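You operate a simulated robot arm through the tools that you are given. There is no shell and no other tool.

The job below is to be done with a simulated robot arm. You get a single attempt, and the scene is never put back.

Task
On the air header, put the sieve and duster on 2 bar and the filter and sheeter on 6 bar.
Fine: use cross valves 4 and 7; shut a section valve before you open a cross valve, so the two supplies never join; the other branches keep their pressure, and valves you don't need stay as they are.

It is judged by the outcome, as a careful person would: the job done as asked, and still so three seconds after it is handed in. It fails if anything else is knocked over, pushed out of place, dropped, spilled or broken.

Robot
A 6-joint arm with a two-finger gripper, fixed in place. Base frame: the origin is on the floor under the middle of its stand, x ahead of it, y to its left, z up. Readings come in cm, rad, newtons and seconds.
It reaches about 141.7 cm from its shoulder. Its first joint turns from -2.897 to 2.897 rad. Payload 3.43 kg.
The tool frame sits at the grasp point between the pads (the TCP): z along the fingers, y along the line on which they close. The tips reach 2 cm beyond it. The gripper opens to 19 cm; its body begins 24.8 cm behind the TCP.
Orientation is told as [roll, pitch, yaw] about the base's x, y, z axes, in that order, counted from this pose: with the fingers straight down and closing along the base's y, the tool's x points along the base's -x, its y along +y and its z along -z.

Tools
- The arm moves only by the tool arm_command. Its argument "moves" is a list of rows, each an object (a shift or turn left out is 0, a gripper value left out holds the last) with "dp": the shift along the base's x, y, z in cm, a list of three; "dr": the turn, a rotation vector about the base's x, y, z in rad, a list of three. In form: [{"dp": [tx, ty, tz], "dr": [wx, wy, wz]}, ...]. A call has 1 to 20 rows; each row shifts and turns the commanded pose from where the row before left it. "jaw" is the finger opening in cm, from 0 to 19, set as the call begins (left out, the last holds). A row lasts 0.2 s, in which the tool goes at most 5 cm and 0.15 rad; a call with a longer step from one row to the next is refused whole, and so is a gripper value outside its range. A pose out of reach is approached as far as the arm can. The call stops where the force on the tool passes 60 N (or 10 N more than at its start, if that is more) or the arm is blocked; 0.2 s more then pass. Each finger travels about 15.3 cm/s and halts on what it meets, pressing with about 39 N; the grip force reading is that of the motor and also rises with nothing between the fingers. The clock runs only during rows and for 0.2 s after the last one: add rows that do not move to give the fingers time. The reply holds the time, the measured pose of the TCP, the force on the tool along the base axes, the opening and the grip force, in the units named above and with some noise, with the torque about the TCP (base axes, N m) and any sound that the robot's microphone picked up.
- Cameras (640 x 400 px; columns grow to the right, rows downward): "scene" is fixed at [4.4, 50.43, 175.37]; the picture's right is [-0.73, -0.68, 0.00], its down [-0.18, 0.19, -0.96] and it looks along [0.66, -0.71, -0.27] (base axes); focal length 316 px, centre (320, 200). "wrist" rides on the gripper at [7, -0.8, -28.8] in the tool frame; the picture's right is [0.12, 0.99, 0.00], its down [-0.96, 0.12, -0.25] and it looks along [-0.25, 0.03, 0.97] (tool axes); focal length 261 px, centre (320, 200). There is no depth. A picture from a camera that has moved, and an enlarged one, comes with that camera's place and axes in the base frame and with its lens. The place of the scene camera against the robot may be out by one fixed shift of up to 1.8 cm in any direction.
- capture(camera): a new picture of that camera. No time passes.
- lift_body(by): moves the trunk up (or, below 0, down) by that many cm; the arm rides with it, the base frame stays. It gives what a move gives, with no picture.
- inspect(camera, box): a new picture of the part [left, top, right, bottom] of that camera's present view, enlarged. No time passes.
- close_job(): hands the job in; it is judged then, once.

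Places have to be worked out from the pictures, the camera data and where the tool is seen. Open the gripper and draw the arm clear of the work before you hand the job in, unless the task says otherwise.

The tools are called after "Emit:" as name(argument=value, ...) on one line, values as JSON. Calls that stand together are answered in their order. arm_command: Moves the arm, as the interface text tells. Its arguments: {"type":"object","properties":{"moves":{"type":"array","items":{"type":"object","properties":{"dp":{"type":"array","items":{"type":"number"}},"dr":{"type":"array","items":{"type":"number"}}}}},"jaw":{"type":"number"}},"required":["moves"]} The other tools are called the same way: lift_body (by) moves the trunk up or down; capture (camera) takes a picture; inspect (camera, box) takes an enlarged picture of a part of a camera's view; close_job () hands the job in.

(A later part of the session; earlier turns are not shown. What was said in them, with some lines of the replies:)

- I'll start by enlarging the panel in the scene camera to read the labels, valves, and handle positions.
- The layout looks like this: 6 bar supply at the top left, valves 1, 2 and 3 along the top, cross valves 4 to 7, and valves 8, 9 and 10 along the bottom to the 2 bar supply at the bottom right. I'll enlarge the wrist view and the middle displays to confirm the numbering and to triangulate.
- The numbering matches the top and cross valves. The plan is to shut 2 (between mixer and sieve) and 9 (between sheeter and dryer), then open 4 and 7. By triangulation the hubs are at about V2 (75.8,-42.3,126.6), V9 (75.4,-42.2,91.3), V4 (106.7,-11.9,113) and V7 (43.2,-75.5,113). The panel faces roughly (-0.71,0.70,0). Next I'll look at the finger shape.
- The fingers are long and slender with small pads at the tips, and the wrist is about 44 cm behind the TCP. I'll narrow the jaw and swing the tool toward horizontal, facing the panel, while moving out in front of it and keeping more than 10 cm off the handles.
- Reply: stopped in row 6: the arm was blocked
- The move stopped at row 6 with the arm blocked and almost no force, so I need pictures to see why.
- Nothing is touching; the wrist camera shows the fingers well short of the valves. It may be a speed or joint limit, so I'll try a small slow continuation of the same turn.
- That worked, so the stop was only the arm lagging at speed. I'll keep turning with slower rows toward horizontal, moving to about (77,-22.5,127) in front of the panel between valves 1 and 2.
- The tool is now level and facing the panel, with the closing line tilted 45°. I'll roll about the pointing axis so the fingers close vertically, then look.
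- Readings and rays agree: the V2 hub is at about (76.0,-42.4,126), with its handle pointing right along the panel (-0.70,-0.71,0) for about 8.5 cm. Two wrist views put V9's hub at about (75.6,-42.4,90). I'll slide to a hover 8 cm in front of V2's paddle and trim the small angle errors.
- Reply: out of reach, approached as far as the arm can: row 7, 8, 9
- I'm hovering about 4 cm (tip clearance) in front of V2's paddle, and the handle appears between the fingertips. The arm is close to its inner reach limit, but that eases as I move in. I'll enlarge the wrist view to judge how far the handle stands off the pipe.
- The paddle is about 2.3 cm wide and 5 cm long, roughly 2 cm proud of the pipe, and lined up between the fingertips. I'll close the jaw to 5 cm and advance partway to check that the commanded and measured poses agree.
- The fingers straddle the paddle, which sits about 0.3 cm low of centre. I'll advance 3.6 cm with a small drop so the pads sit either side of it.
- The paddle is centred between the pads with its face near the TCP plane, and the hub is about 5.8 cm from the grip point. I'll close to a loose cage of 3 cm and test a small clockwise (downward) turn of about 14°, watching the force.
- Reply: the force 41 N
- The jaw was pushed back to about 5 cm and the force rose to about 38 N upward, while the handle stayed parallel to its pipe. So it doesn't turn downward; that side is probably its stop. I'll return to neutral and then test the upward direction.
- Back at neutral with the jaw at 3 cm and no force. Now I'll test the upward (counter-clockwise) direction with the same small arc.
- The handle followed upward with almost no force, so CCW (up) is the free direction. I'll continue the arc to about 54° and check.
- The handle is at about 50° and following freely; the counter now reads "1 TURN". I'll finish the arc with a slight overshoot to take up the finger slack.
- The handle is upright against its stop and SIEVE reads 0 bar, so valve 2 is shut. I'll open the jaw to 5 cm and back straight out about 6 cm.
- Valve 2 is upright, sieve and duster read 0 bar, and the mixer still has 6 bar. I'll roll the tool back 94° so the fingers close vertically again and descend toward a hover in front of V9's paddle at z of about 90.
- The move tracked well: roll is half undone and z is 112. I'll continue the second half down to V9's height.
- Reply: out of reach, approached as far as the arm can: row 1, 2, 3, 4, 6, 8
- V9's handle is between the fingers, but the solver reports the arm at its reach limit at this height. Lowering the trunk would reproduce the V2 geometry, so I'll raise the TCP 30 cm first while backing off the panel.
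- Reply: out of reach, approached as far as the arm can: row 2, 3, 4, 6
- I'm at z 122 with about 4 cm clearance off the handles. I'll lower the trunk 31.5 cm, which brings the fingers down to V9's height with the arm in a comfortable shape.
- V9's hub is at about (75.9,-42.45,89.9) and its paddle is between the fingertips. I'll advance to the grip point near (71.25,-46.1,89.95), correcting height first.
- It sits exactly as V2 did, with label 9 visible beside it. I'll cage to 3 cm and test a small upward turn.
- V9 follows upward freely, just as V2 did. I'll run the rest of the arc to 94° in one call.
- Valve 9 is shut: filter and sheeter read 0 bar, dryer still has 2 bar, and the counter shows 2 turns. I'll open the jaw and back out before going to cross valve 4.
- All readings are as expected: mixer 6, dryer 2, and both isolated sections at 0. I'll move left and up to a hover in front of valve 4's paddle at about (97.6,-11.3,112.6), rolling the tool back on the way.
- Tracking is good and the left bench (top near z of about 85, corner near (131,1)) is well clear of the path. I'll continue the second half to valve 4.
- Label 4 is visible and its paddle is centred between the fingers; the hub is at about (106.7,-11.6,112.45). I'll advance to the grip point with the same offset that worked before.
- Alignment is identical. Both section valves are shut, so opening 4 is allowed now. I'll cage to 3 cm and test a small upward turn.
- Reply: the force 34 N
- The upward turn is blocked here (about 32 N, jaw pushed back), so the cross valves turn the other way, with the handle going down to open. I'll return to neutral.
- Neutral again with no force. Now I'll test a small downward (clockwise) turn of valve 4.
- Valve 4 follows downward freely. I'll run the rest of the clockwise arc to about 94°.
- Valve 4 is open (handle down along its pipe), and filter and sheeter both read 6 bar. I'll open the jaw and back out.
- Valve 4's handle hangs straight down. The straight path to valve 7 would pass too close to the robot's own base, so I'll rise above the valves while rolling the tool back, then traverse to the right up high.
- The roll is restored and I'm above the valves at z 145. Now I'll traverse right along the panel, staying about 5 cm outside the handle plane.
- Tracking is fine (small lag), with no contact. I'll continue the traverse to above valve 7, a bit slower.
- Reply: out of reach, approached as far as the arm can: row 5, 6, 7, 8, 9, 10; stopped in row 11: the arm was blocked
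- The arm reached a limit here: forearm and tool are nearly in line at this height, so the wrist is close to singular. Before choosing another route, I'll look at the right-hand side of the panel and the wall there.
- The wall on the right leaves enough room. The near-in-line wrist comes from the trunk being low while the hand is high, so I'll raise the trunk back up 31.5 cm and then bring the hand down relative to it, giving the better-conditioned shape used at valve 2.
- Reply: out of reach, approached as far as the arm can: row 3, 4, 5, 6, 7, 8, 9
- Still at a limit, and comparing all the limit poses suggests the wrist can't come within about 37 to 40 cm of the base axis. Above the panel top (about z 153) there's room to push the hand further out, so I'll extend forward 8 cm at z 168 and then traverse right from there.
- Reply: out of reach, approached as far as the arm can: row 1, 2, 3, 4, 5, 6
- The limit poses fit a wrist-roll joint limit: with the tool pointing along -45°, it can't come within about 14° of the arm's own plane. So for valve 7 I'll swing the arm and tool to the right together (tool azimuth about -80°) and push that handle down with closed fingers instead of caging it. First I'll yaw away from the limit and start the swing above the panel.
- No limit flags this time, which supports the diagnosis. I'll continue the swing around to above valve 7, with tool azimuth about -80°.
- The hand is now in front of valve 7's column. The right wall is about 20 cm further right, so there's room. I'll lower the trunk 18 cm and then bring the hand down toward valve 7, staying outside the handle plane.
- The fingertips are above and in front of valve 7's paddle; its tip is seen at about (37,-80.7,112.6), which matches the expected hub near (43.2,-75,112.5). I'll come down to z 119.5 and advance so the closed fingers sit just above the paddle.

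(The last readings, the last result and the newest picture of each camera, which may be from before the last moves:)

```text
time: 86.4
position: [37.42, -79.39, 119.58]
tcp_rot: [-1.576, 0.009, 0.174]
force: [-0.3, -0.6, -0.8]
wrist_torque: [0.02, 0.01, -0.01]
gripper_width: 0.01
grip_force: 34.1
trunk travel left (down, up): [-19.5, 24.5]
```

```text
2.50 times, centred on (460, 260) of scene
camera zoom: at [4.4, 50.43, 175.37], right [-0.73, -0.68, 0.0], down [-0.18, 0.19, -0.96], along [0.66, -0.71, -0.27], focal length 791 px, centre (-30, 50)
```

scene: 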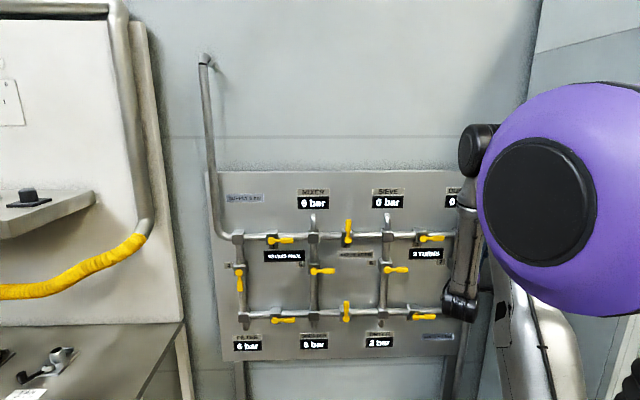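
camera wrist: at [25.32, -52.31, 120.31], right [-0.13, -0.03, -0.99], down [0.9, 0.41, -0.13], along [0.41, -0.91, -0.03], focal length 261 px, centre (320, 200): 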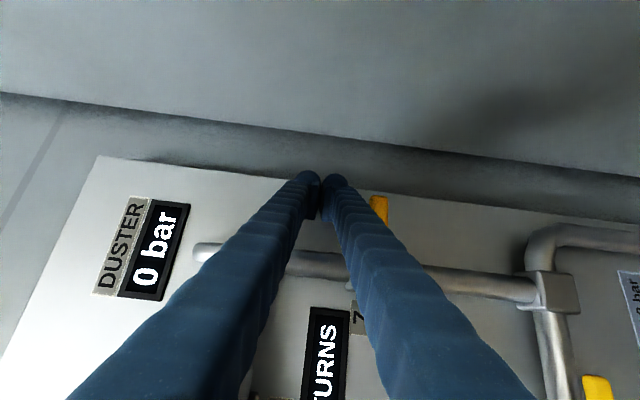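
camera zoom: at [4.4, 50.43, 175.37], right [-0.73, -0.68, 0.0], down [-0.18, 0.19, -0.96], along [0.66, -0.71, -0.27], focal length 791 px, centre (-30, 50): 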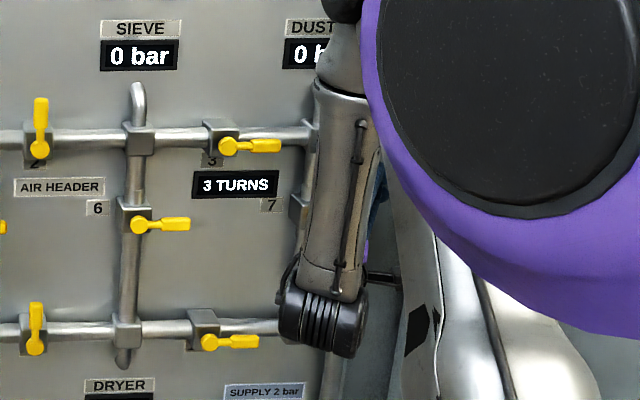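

The paddle's top edge is at z of about 113.6 and the closed lower finger's underside is about 3.3 cm below the TCP, so contact comes near z 117. I'll move to contact and follow the first part of the push arc (about 22°), watching the force.

Emit:
arm_command(moves=[{"dp": [0.25, 0.25, -0.86]}, {"dp": [0.25, 0.25, -0.86]}, {"dp": [0.25, 0.25, -0.86]}, {"dp": [-0.148, -0.148, -0.544]}, {"dp": [-0.12, -0.12, -0.558]}, {"dp": [-0.092, -0.092, -0.57]}, {"dp": [-0.057, -0.057, -0.577]}, {"dp": [-0.028, -0.028, -0.582]}, {"dp": [0, 0, 0]}])

Emit:
capture(camera="wrist")

Emit:
inspect(camera="wrist", box=[270, 120, 470, 250])

```text
time: 88.4
position: [37.66, -79.1, 114.18]
tcp_rot: [-1.578, 0.009, 0.173]
force: [-0.6, -0.8, -0.3]
wrist_torque: [0.02, 0.02, 0.02]
gripper_width: 0.01
grip_force: 34.4
trunk travel left (down, up): [-19.5, 24.5]
```

```text
taken
camera wrist: at [25.65, -52.01, 114.88], right [-0.13, -0.03, -0.99], down [0.9, 0.41, -0.13], along [0.41, -0.91, -0.03], focal length 261 px, centre (320, 200)
```

wrist: 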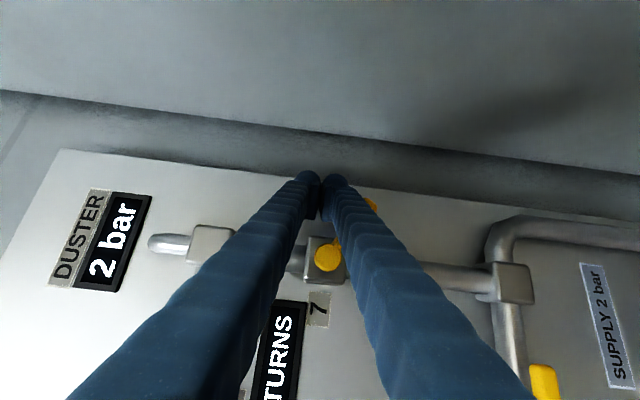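

```text
3.08 times, centred on (370, 185) of wrist
camera zoom: at [25.65, -52.01, 114.88], right [-0.13, -0.03, -0.99], down [0.9, 0.41, -0.13], along [0.41, -0.91, -0.03], focal length 802 px, centre (166, 246)
```

zoom: 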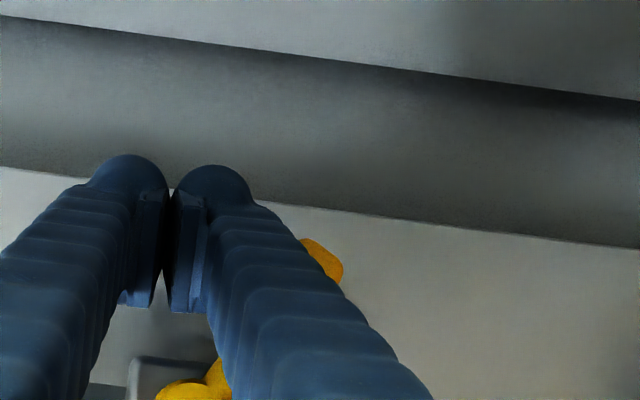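

The handle is turning down smoothly with no resistance, and DUSTER already reads 2 bar. I'll continue the arc most of the way.

Emit:
arm_command(moves=[{"dp": [0.007, 0.007, -0.584]}, {"dp": [0.042, 0.042, -0.581]}, {"dp": [0.071, 0.071, -0.574]}, {"dp": [0.099, 0.099, -0.565]}, {"dp": [0.134, 0.134, -0.552]}, {"dp": [0.17, 0.17, -0.535]}, {"dp": [0.191, 0.191, -0.515]}, {"dp": [0.219, 0.219, -0.493]}, {"dp": [0.247, 0.247, -0.466]}, {"dp": [0.276, 0.276, -0.437]}, {"dp": [0.297, 0.297, -0.406]}, {"dp": [0.318, 0.318, -0.371]}, {"dp": [0.339, 0.339, -0.335]}, {"dp": [0, 0, 0]}])

Emit:
capture(camera="wrist")

Emit:
inspect(camera="wrist", box=[250, 130, 450, 260])

```text
time: 91.4
position: [39.81, -76.71, 107.64]
tcp_rot: [-1.577, 0.011, 0.173]
force: [-6.0, -1.9, 0.6]
wrist_torque: [-0.02, -0.08, -0.03]
gripper_width: 0.61
grip_force: 34.7
trunk travel left (down, up): [-19.5, 24.5]
```

```text
taken
camera wrist: at [27.93, -49.65, 108.43], right [-0.13, -0.03, -0.99], down [0.9, 0.41, -0.13], along [0.41, -0.91, -0.03], focal length 261 px, centre (320, 200)
```

wrist: 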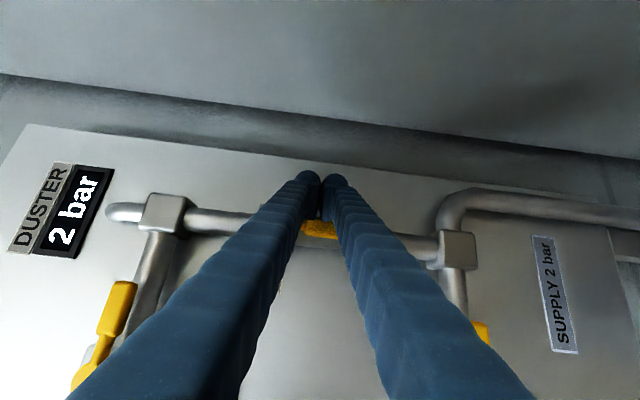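

```text
3.08 times, centred on (350, 195) of wrist
camera zoom: at [27.93, -49.65, 108.43], right [-0.13, -0.03, -0.99], down [0.9, 0.41, -0.13], along [0.41, -0.91, -0.03], focal length 802 px, centre (228, 215)
```

zoom: 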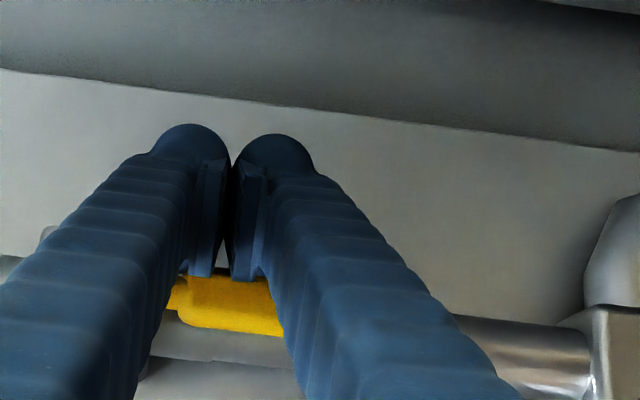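

By measurement the paddle's edge is now vertical to within about 1°, parallel to its pipe, and a light force of about 6 N suggests it's at the stop. I'll nudge 0.3 cm further left to confirm it's against the stop.

Emit:
arm_command(moves=[{"dp": [0.11, 0.11, -0.05]}, {"dp": [0.11, 0.11, -0.05]}, {"dp": [0, 0, 0]}])

Emit:
inspect(camera="wrist", box=[250, 130, 450, 260])

```text
time: 92.2
position: [39.77, -76.73, 107.73]
tcp_rot: [-1.576, 0.011, 0.172]
force: [-21.7, -11.4, 2.6]
wrist_torque: [0.01, -0.14, -0.01]
gripper_width: 0.59
grip_force: 35.0
trunk travel left (down, up): [-19.5, 24.5]
```

```text
3.08 times, centred on (350, 195) of wrist
camera zoom: at [27.98, -49.48, 108.37], right [-0.13, -0.03, -0.99], down [0.91, 0.41, -0.13], along [0.41, -0.91, -0.03], focal length 802 px, centre (228, 215)
```

zoom: 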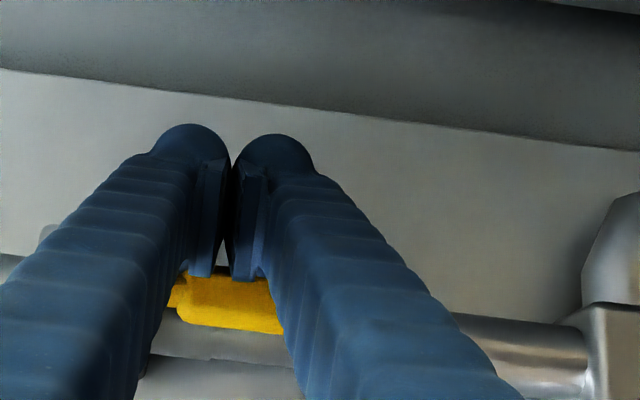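

Force rose to about 24 N with no movement, so valve 7's handle is firmly at its fully open stop. I'll ease off to the right and then back straight out along the tool axis.

Emit:
arm_command(moves=[{"dp": [-0.35, -0.35, 0]}, {"dp": [-0.4, -0.4, 0]}, {"dp": [-0.4, -0.4, 0]}, {"dp": [-0.17, 0.98, 0]}, {"dp": [-0.25, 1.48, 0]}, {"dp": [-0.25, 1.48, 0]}, {"dp": [-0.25, 1.48, 0]}, {"dp": [-0.25, 1.48, 0]}, {"dp": [-0.17, 0.98, 0]}, {"dp": [0, 0, 0]}])

Emit:
capture(camera="wrist")

Emit:
capture(camera="scene")

```text
time: 94.4
position: [37.78, -69.71, 107.63]
tcp_rot: [-1.576, 0.01, 0.175]
force: [1.2, -0.1, 0.0]
wrist_torque: [0.02, 0.0, 0.02]
gripper_width: 0.0
grip_force: 34.5
trunk travel left (down, up): [-19.5, 24.5]
```

```text
taken
camera wrist: at [25.77, -42.62, 108.38], right [-0.13, -0.03, -0.99], down [0.9, 0.41, -0.13], along [0.41, -0.91, -0.03], focal length 261 px, centre (320, 200)
```

wrist: 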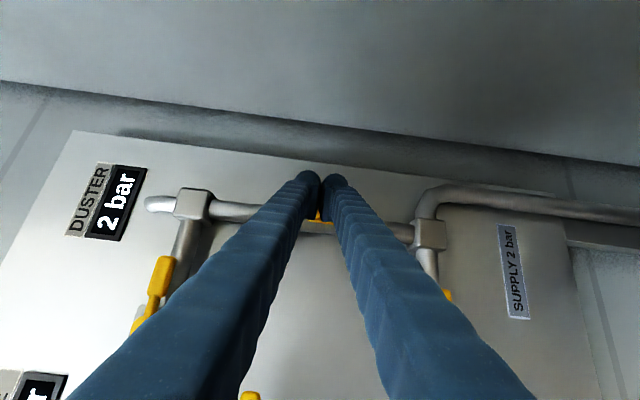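

```text
taken
```

scene: 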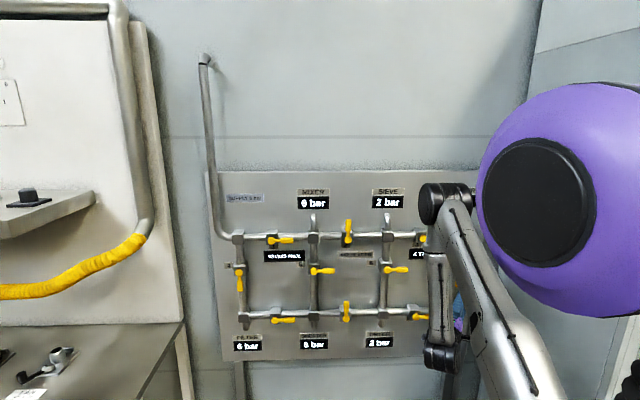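

Sieve and duster read 2 bar. Now I'll raise the arm clear above the panel by reversing my approach path, opening the gripper once clear.

Emit:
arm_command(moves=[{"dp": [-0.15, 0, 1.5]}, {"dp": [-0.15, 0, 2.0]}, {"dp": [-0.15, 0, 2.0]}, {"dp": [-0.15, 0, 2.0]}, {"dp": [-0.15, 0, 2.0]}, {"dp": [-0.15, 0, 2.0]}, {"dp": [-0.15, 0, 2.0]}, {"dp": [-0.15, 0, 2.0]}, {"dp": [-0.15, 0, 2.0]}, {"dp": [-0.15, 0, 2.0]}, {"dp": [-0.15, 0, 2.0]}, {"dp": [-0.15, 0, 2.0]}, {"dp": [0, 0, 2.0]}, {"dp": [0, 0, 2.0]}, {"dp": [0, 0, 2.0]}, {"dp": [0, 0, 2.0]}, {"dp": [0, 0, 2.0]}, {"dp": [0, 0, 2.0]}, {"dp": [0, 0, 2.0]}, {"dp": [0, 0, 2.0]}])

Emit:
lift_body(by=24)

Emit:
capture(camera="scene")

```text
time: 98.6
position: [36.12, -70.03, 147.21]
tcp_rot: [-1.578, 0.01, 0.175]
force: [0.2, 0.6, -0.2]
wrist_torque: [0.0, -0.02, 0.0]
gripper_width: 0.0
grip_force: 34.4
out of reach, approached as far as the arm can: row 7
trunk travel left (down, up): [-19.5, 24.5]
```

```text
time: 101.1
position: [36.15, -70.08, 171.2]
tcp_rot: [-1.576, 0.012, 0.171]
force: [0.3, 0.0, 0.6]
wrist_torque: [-0.05, 0.01, -0.02]
gripper_width: 0.0
grip_force: 34.3
trunk travel left (down, up): [-43.5, 0.5]
```

```text
taken
```

scene: 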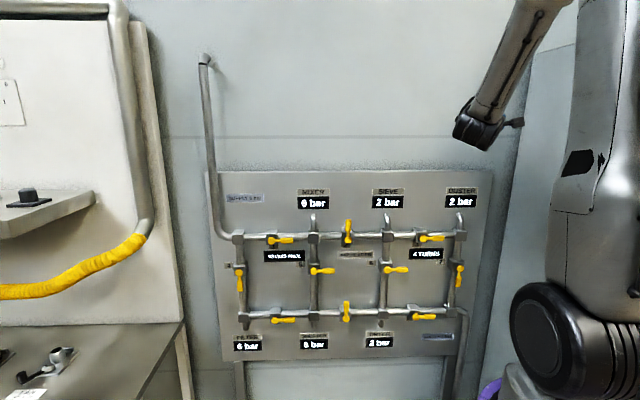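

The arm is clear above the panel. I'll open the gripper and check every display and handle before handing in.

Emit:
arm_command(moves=[{"dp": [0, 0, 0]}, {"dp": [0, 0, 0]}, {"dp": [0, 0, 0]}, {"dp": [0, 0, 0]}, {"dp": [0, 0, 0]}], jaw=10)

Emit:
inspect(camera="scene", box=[210, 170, 360, 265])

Emit:
inspect(camera="scene", box=[350, 170, 500, 265])

Emit:
inspect(camera="scene", box=[210, 260, 360, 355])

Emit:
inspect(camera="scene", box=[350, 260, 500, 355])

```text
time: 102.3
position: [36.16, -70.0, 171.21]
tcp_rot: [-1.575, 0.01, 0.174]
force: [0.6, 0.0, 0.6]
wrist_torque: [-0.03, -0.03, -0.01]
gripper_width: 10.0
grip_force: 0.1
trunk travel left (down, up): [-43.5, 0.5]
```

```text
4.21 times, centred on (285, 218) of scene
camera zoom: at [4.4, 50.43, 175.37], right [-0.73, -0.68, 0.0], down [-0.18, 0.19, -0.96], along [0.66, -0.71, -0.27], focal length 1332 px, centre (467, 126)
```

zoom: 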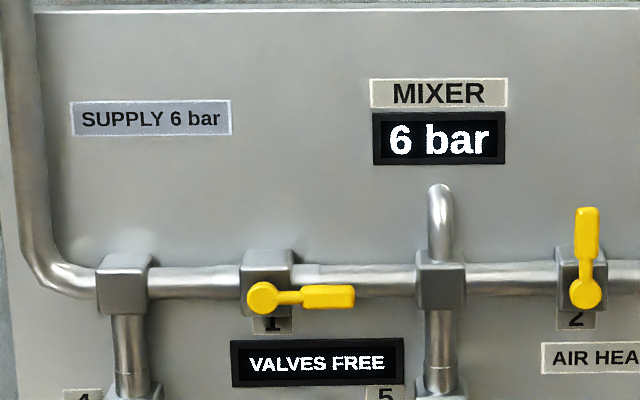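

```text
4.21 times, centred on (425, 218) of scene
camera zoom: at [4.4, 50.43, 175.37], right [-0.73, -0.68, 0.0], down [-0.18, 0.19, -0.96], along [0.66, -0.71, -0.27], focal length 1332 px, centre (-122, 126)
```

zoom: 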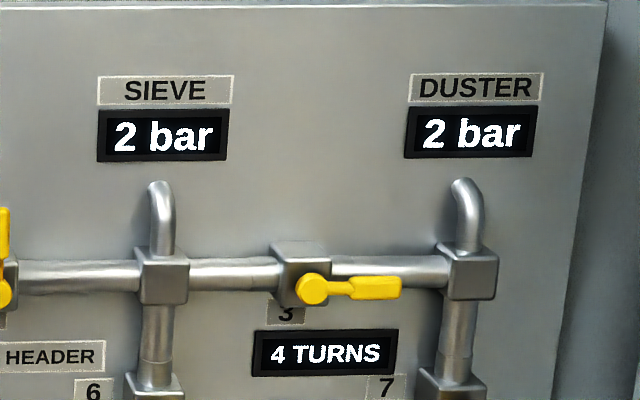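

```text
4.21 times, centred on (285, 308) of scene
camera zoom: at [4.4, 50.43, 175.37], right [-0.73, -0.68, 0.0], down [-0.18, 0.19, -0.96], along [0.66, -0.71, -0.27], focal length 1332 px, centre (467, -253)
```

zoom: 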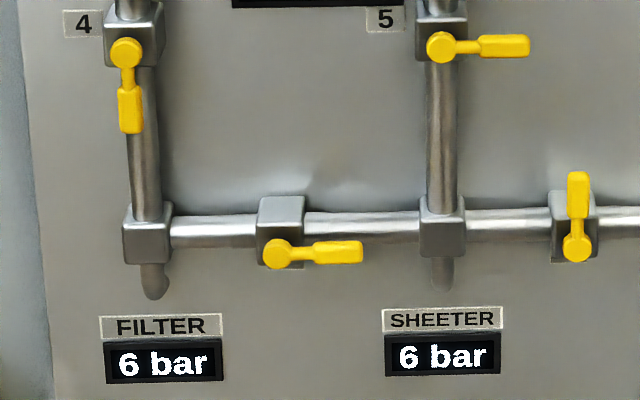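

```text
4.21 times, centred on (425, 308) of scene
camera zoom: at [4.4, 50.43, 175.37], right [-0.73, -0.68, 0.0], down [-0.18, 0.19, -0.96], along [0.66, -0.71, -0.27], focal length 1332 px, centre (-122, -253)
```

zoom: 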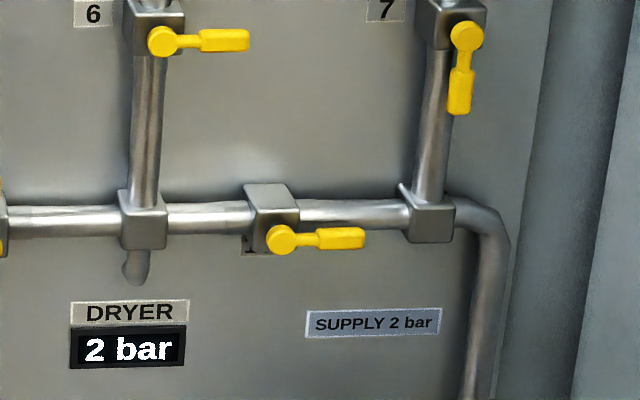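

All readings are as asked: sieve and duster 2 bar, filter and sheeter 6 bar, mixer still 6, dryer still 2. Only valves 2, 9, 4 and 7 were turned (4 turns), the gripper is open and the arm is clear, so I'm handing the job in.

Emit:
close_job()

```text
The job is handed in.
```

The job is handed in. The sieve and duster now read 2 bar, and the filter and sheeter read 6 bar. The mixer stayed at 6 bar and the dryer at 2 bar throughout.

- **Order:** I shut section valves 2 and 9 first, then opened cross valves 4 and 7. The two supplies were never joined.
- **Brief dips:** The sieve, duster, filter and sheeter sat at 0 bar between their section valve shutting and their cross valve opening.
- **Other valves:** Only valves 2, 9, 4 and 7 were turned, and the panel counter shows 4 turns. I briefly pressed valves 2 and 4 the wrong way against their stops before finding which way each turns. They did not move.
- **Valve 7:** It was out of reach for gripping square-on, so I pushed its handle down with closed fingers until it met its stop.
- **End state:** The gripper is open, and the arm is raised clear above the panel.
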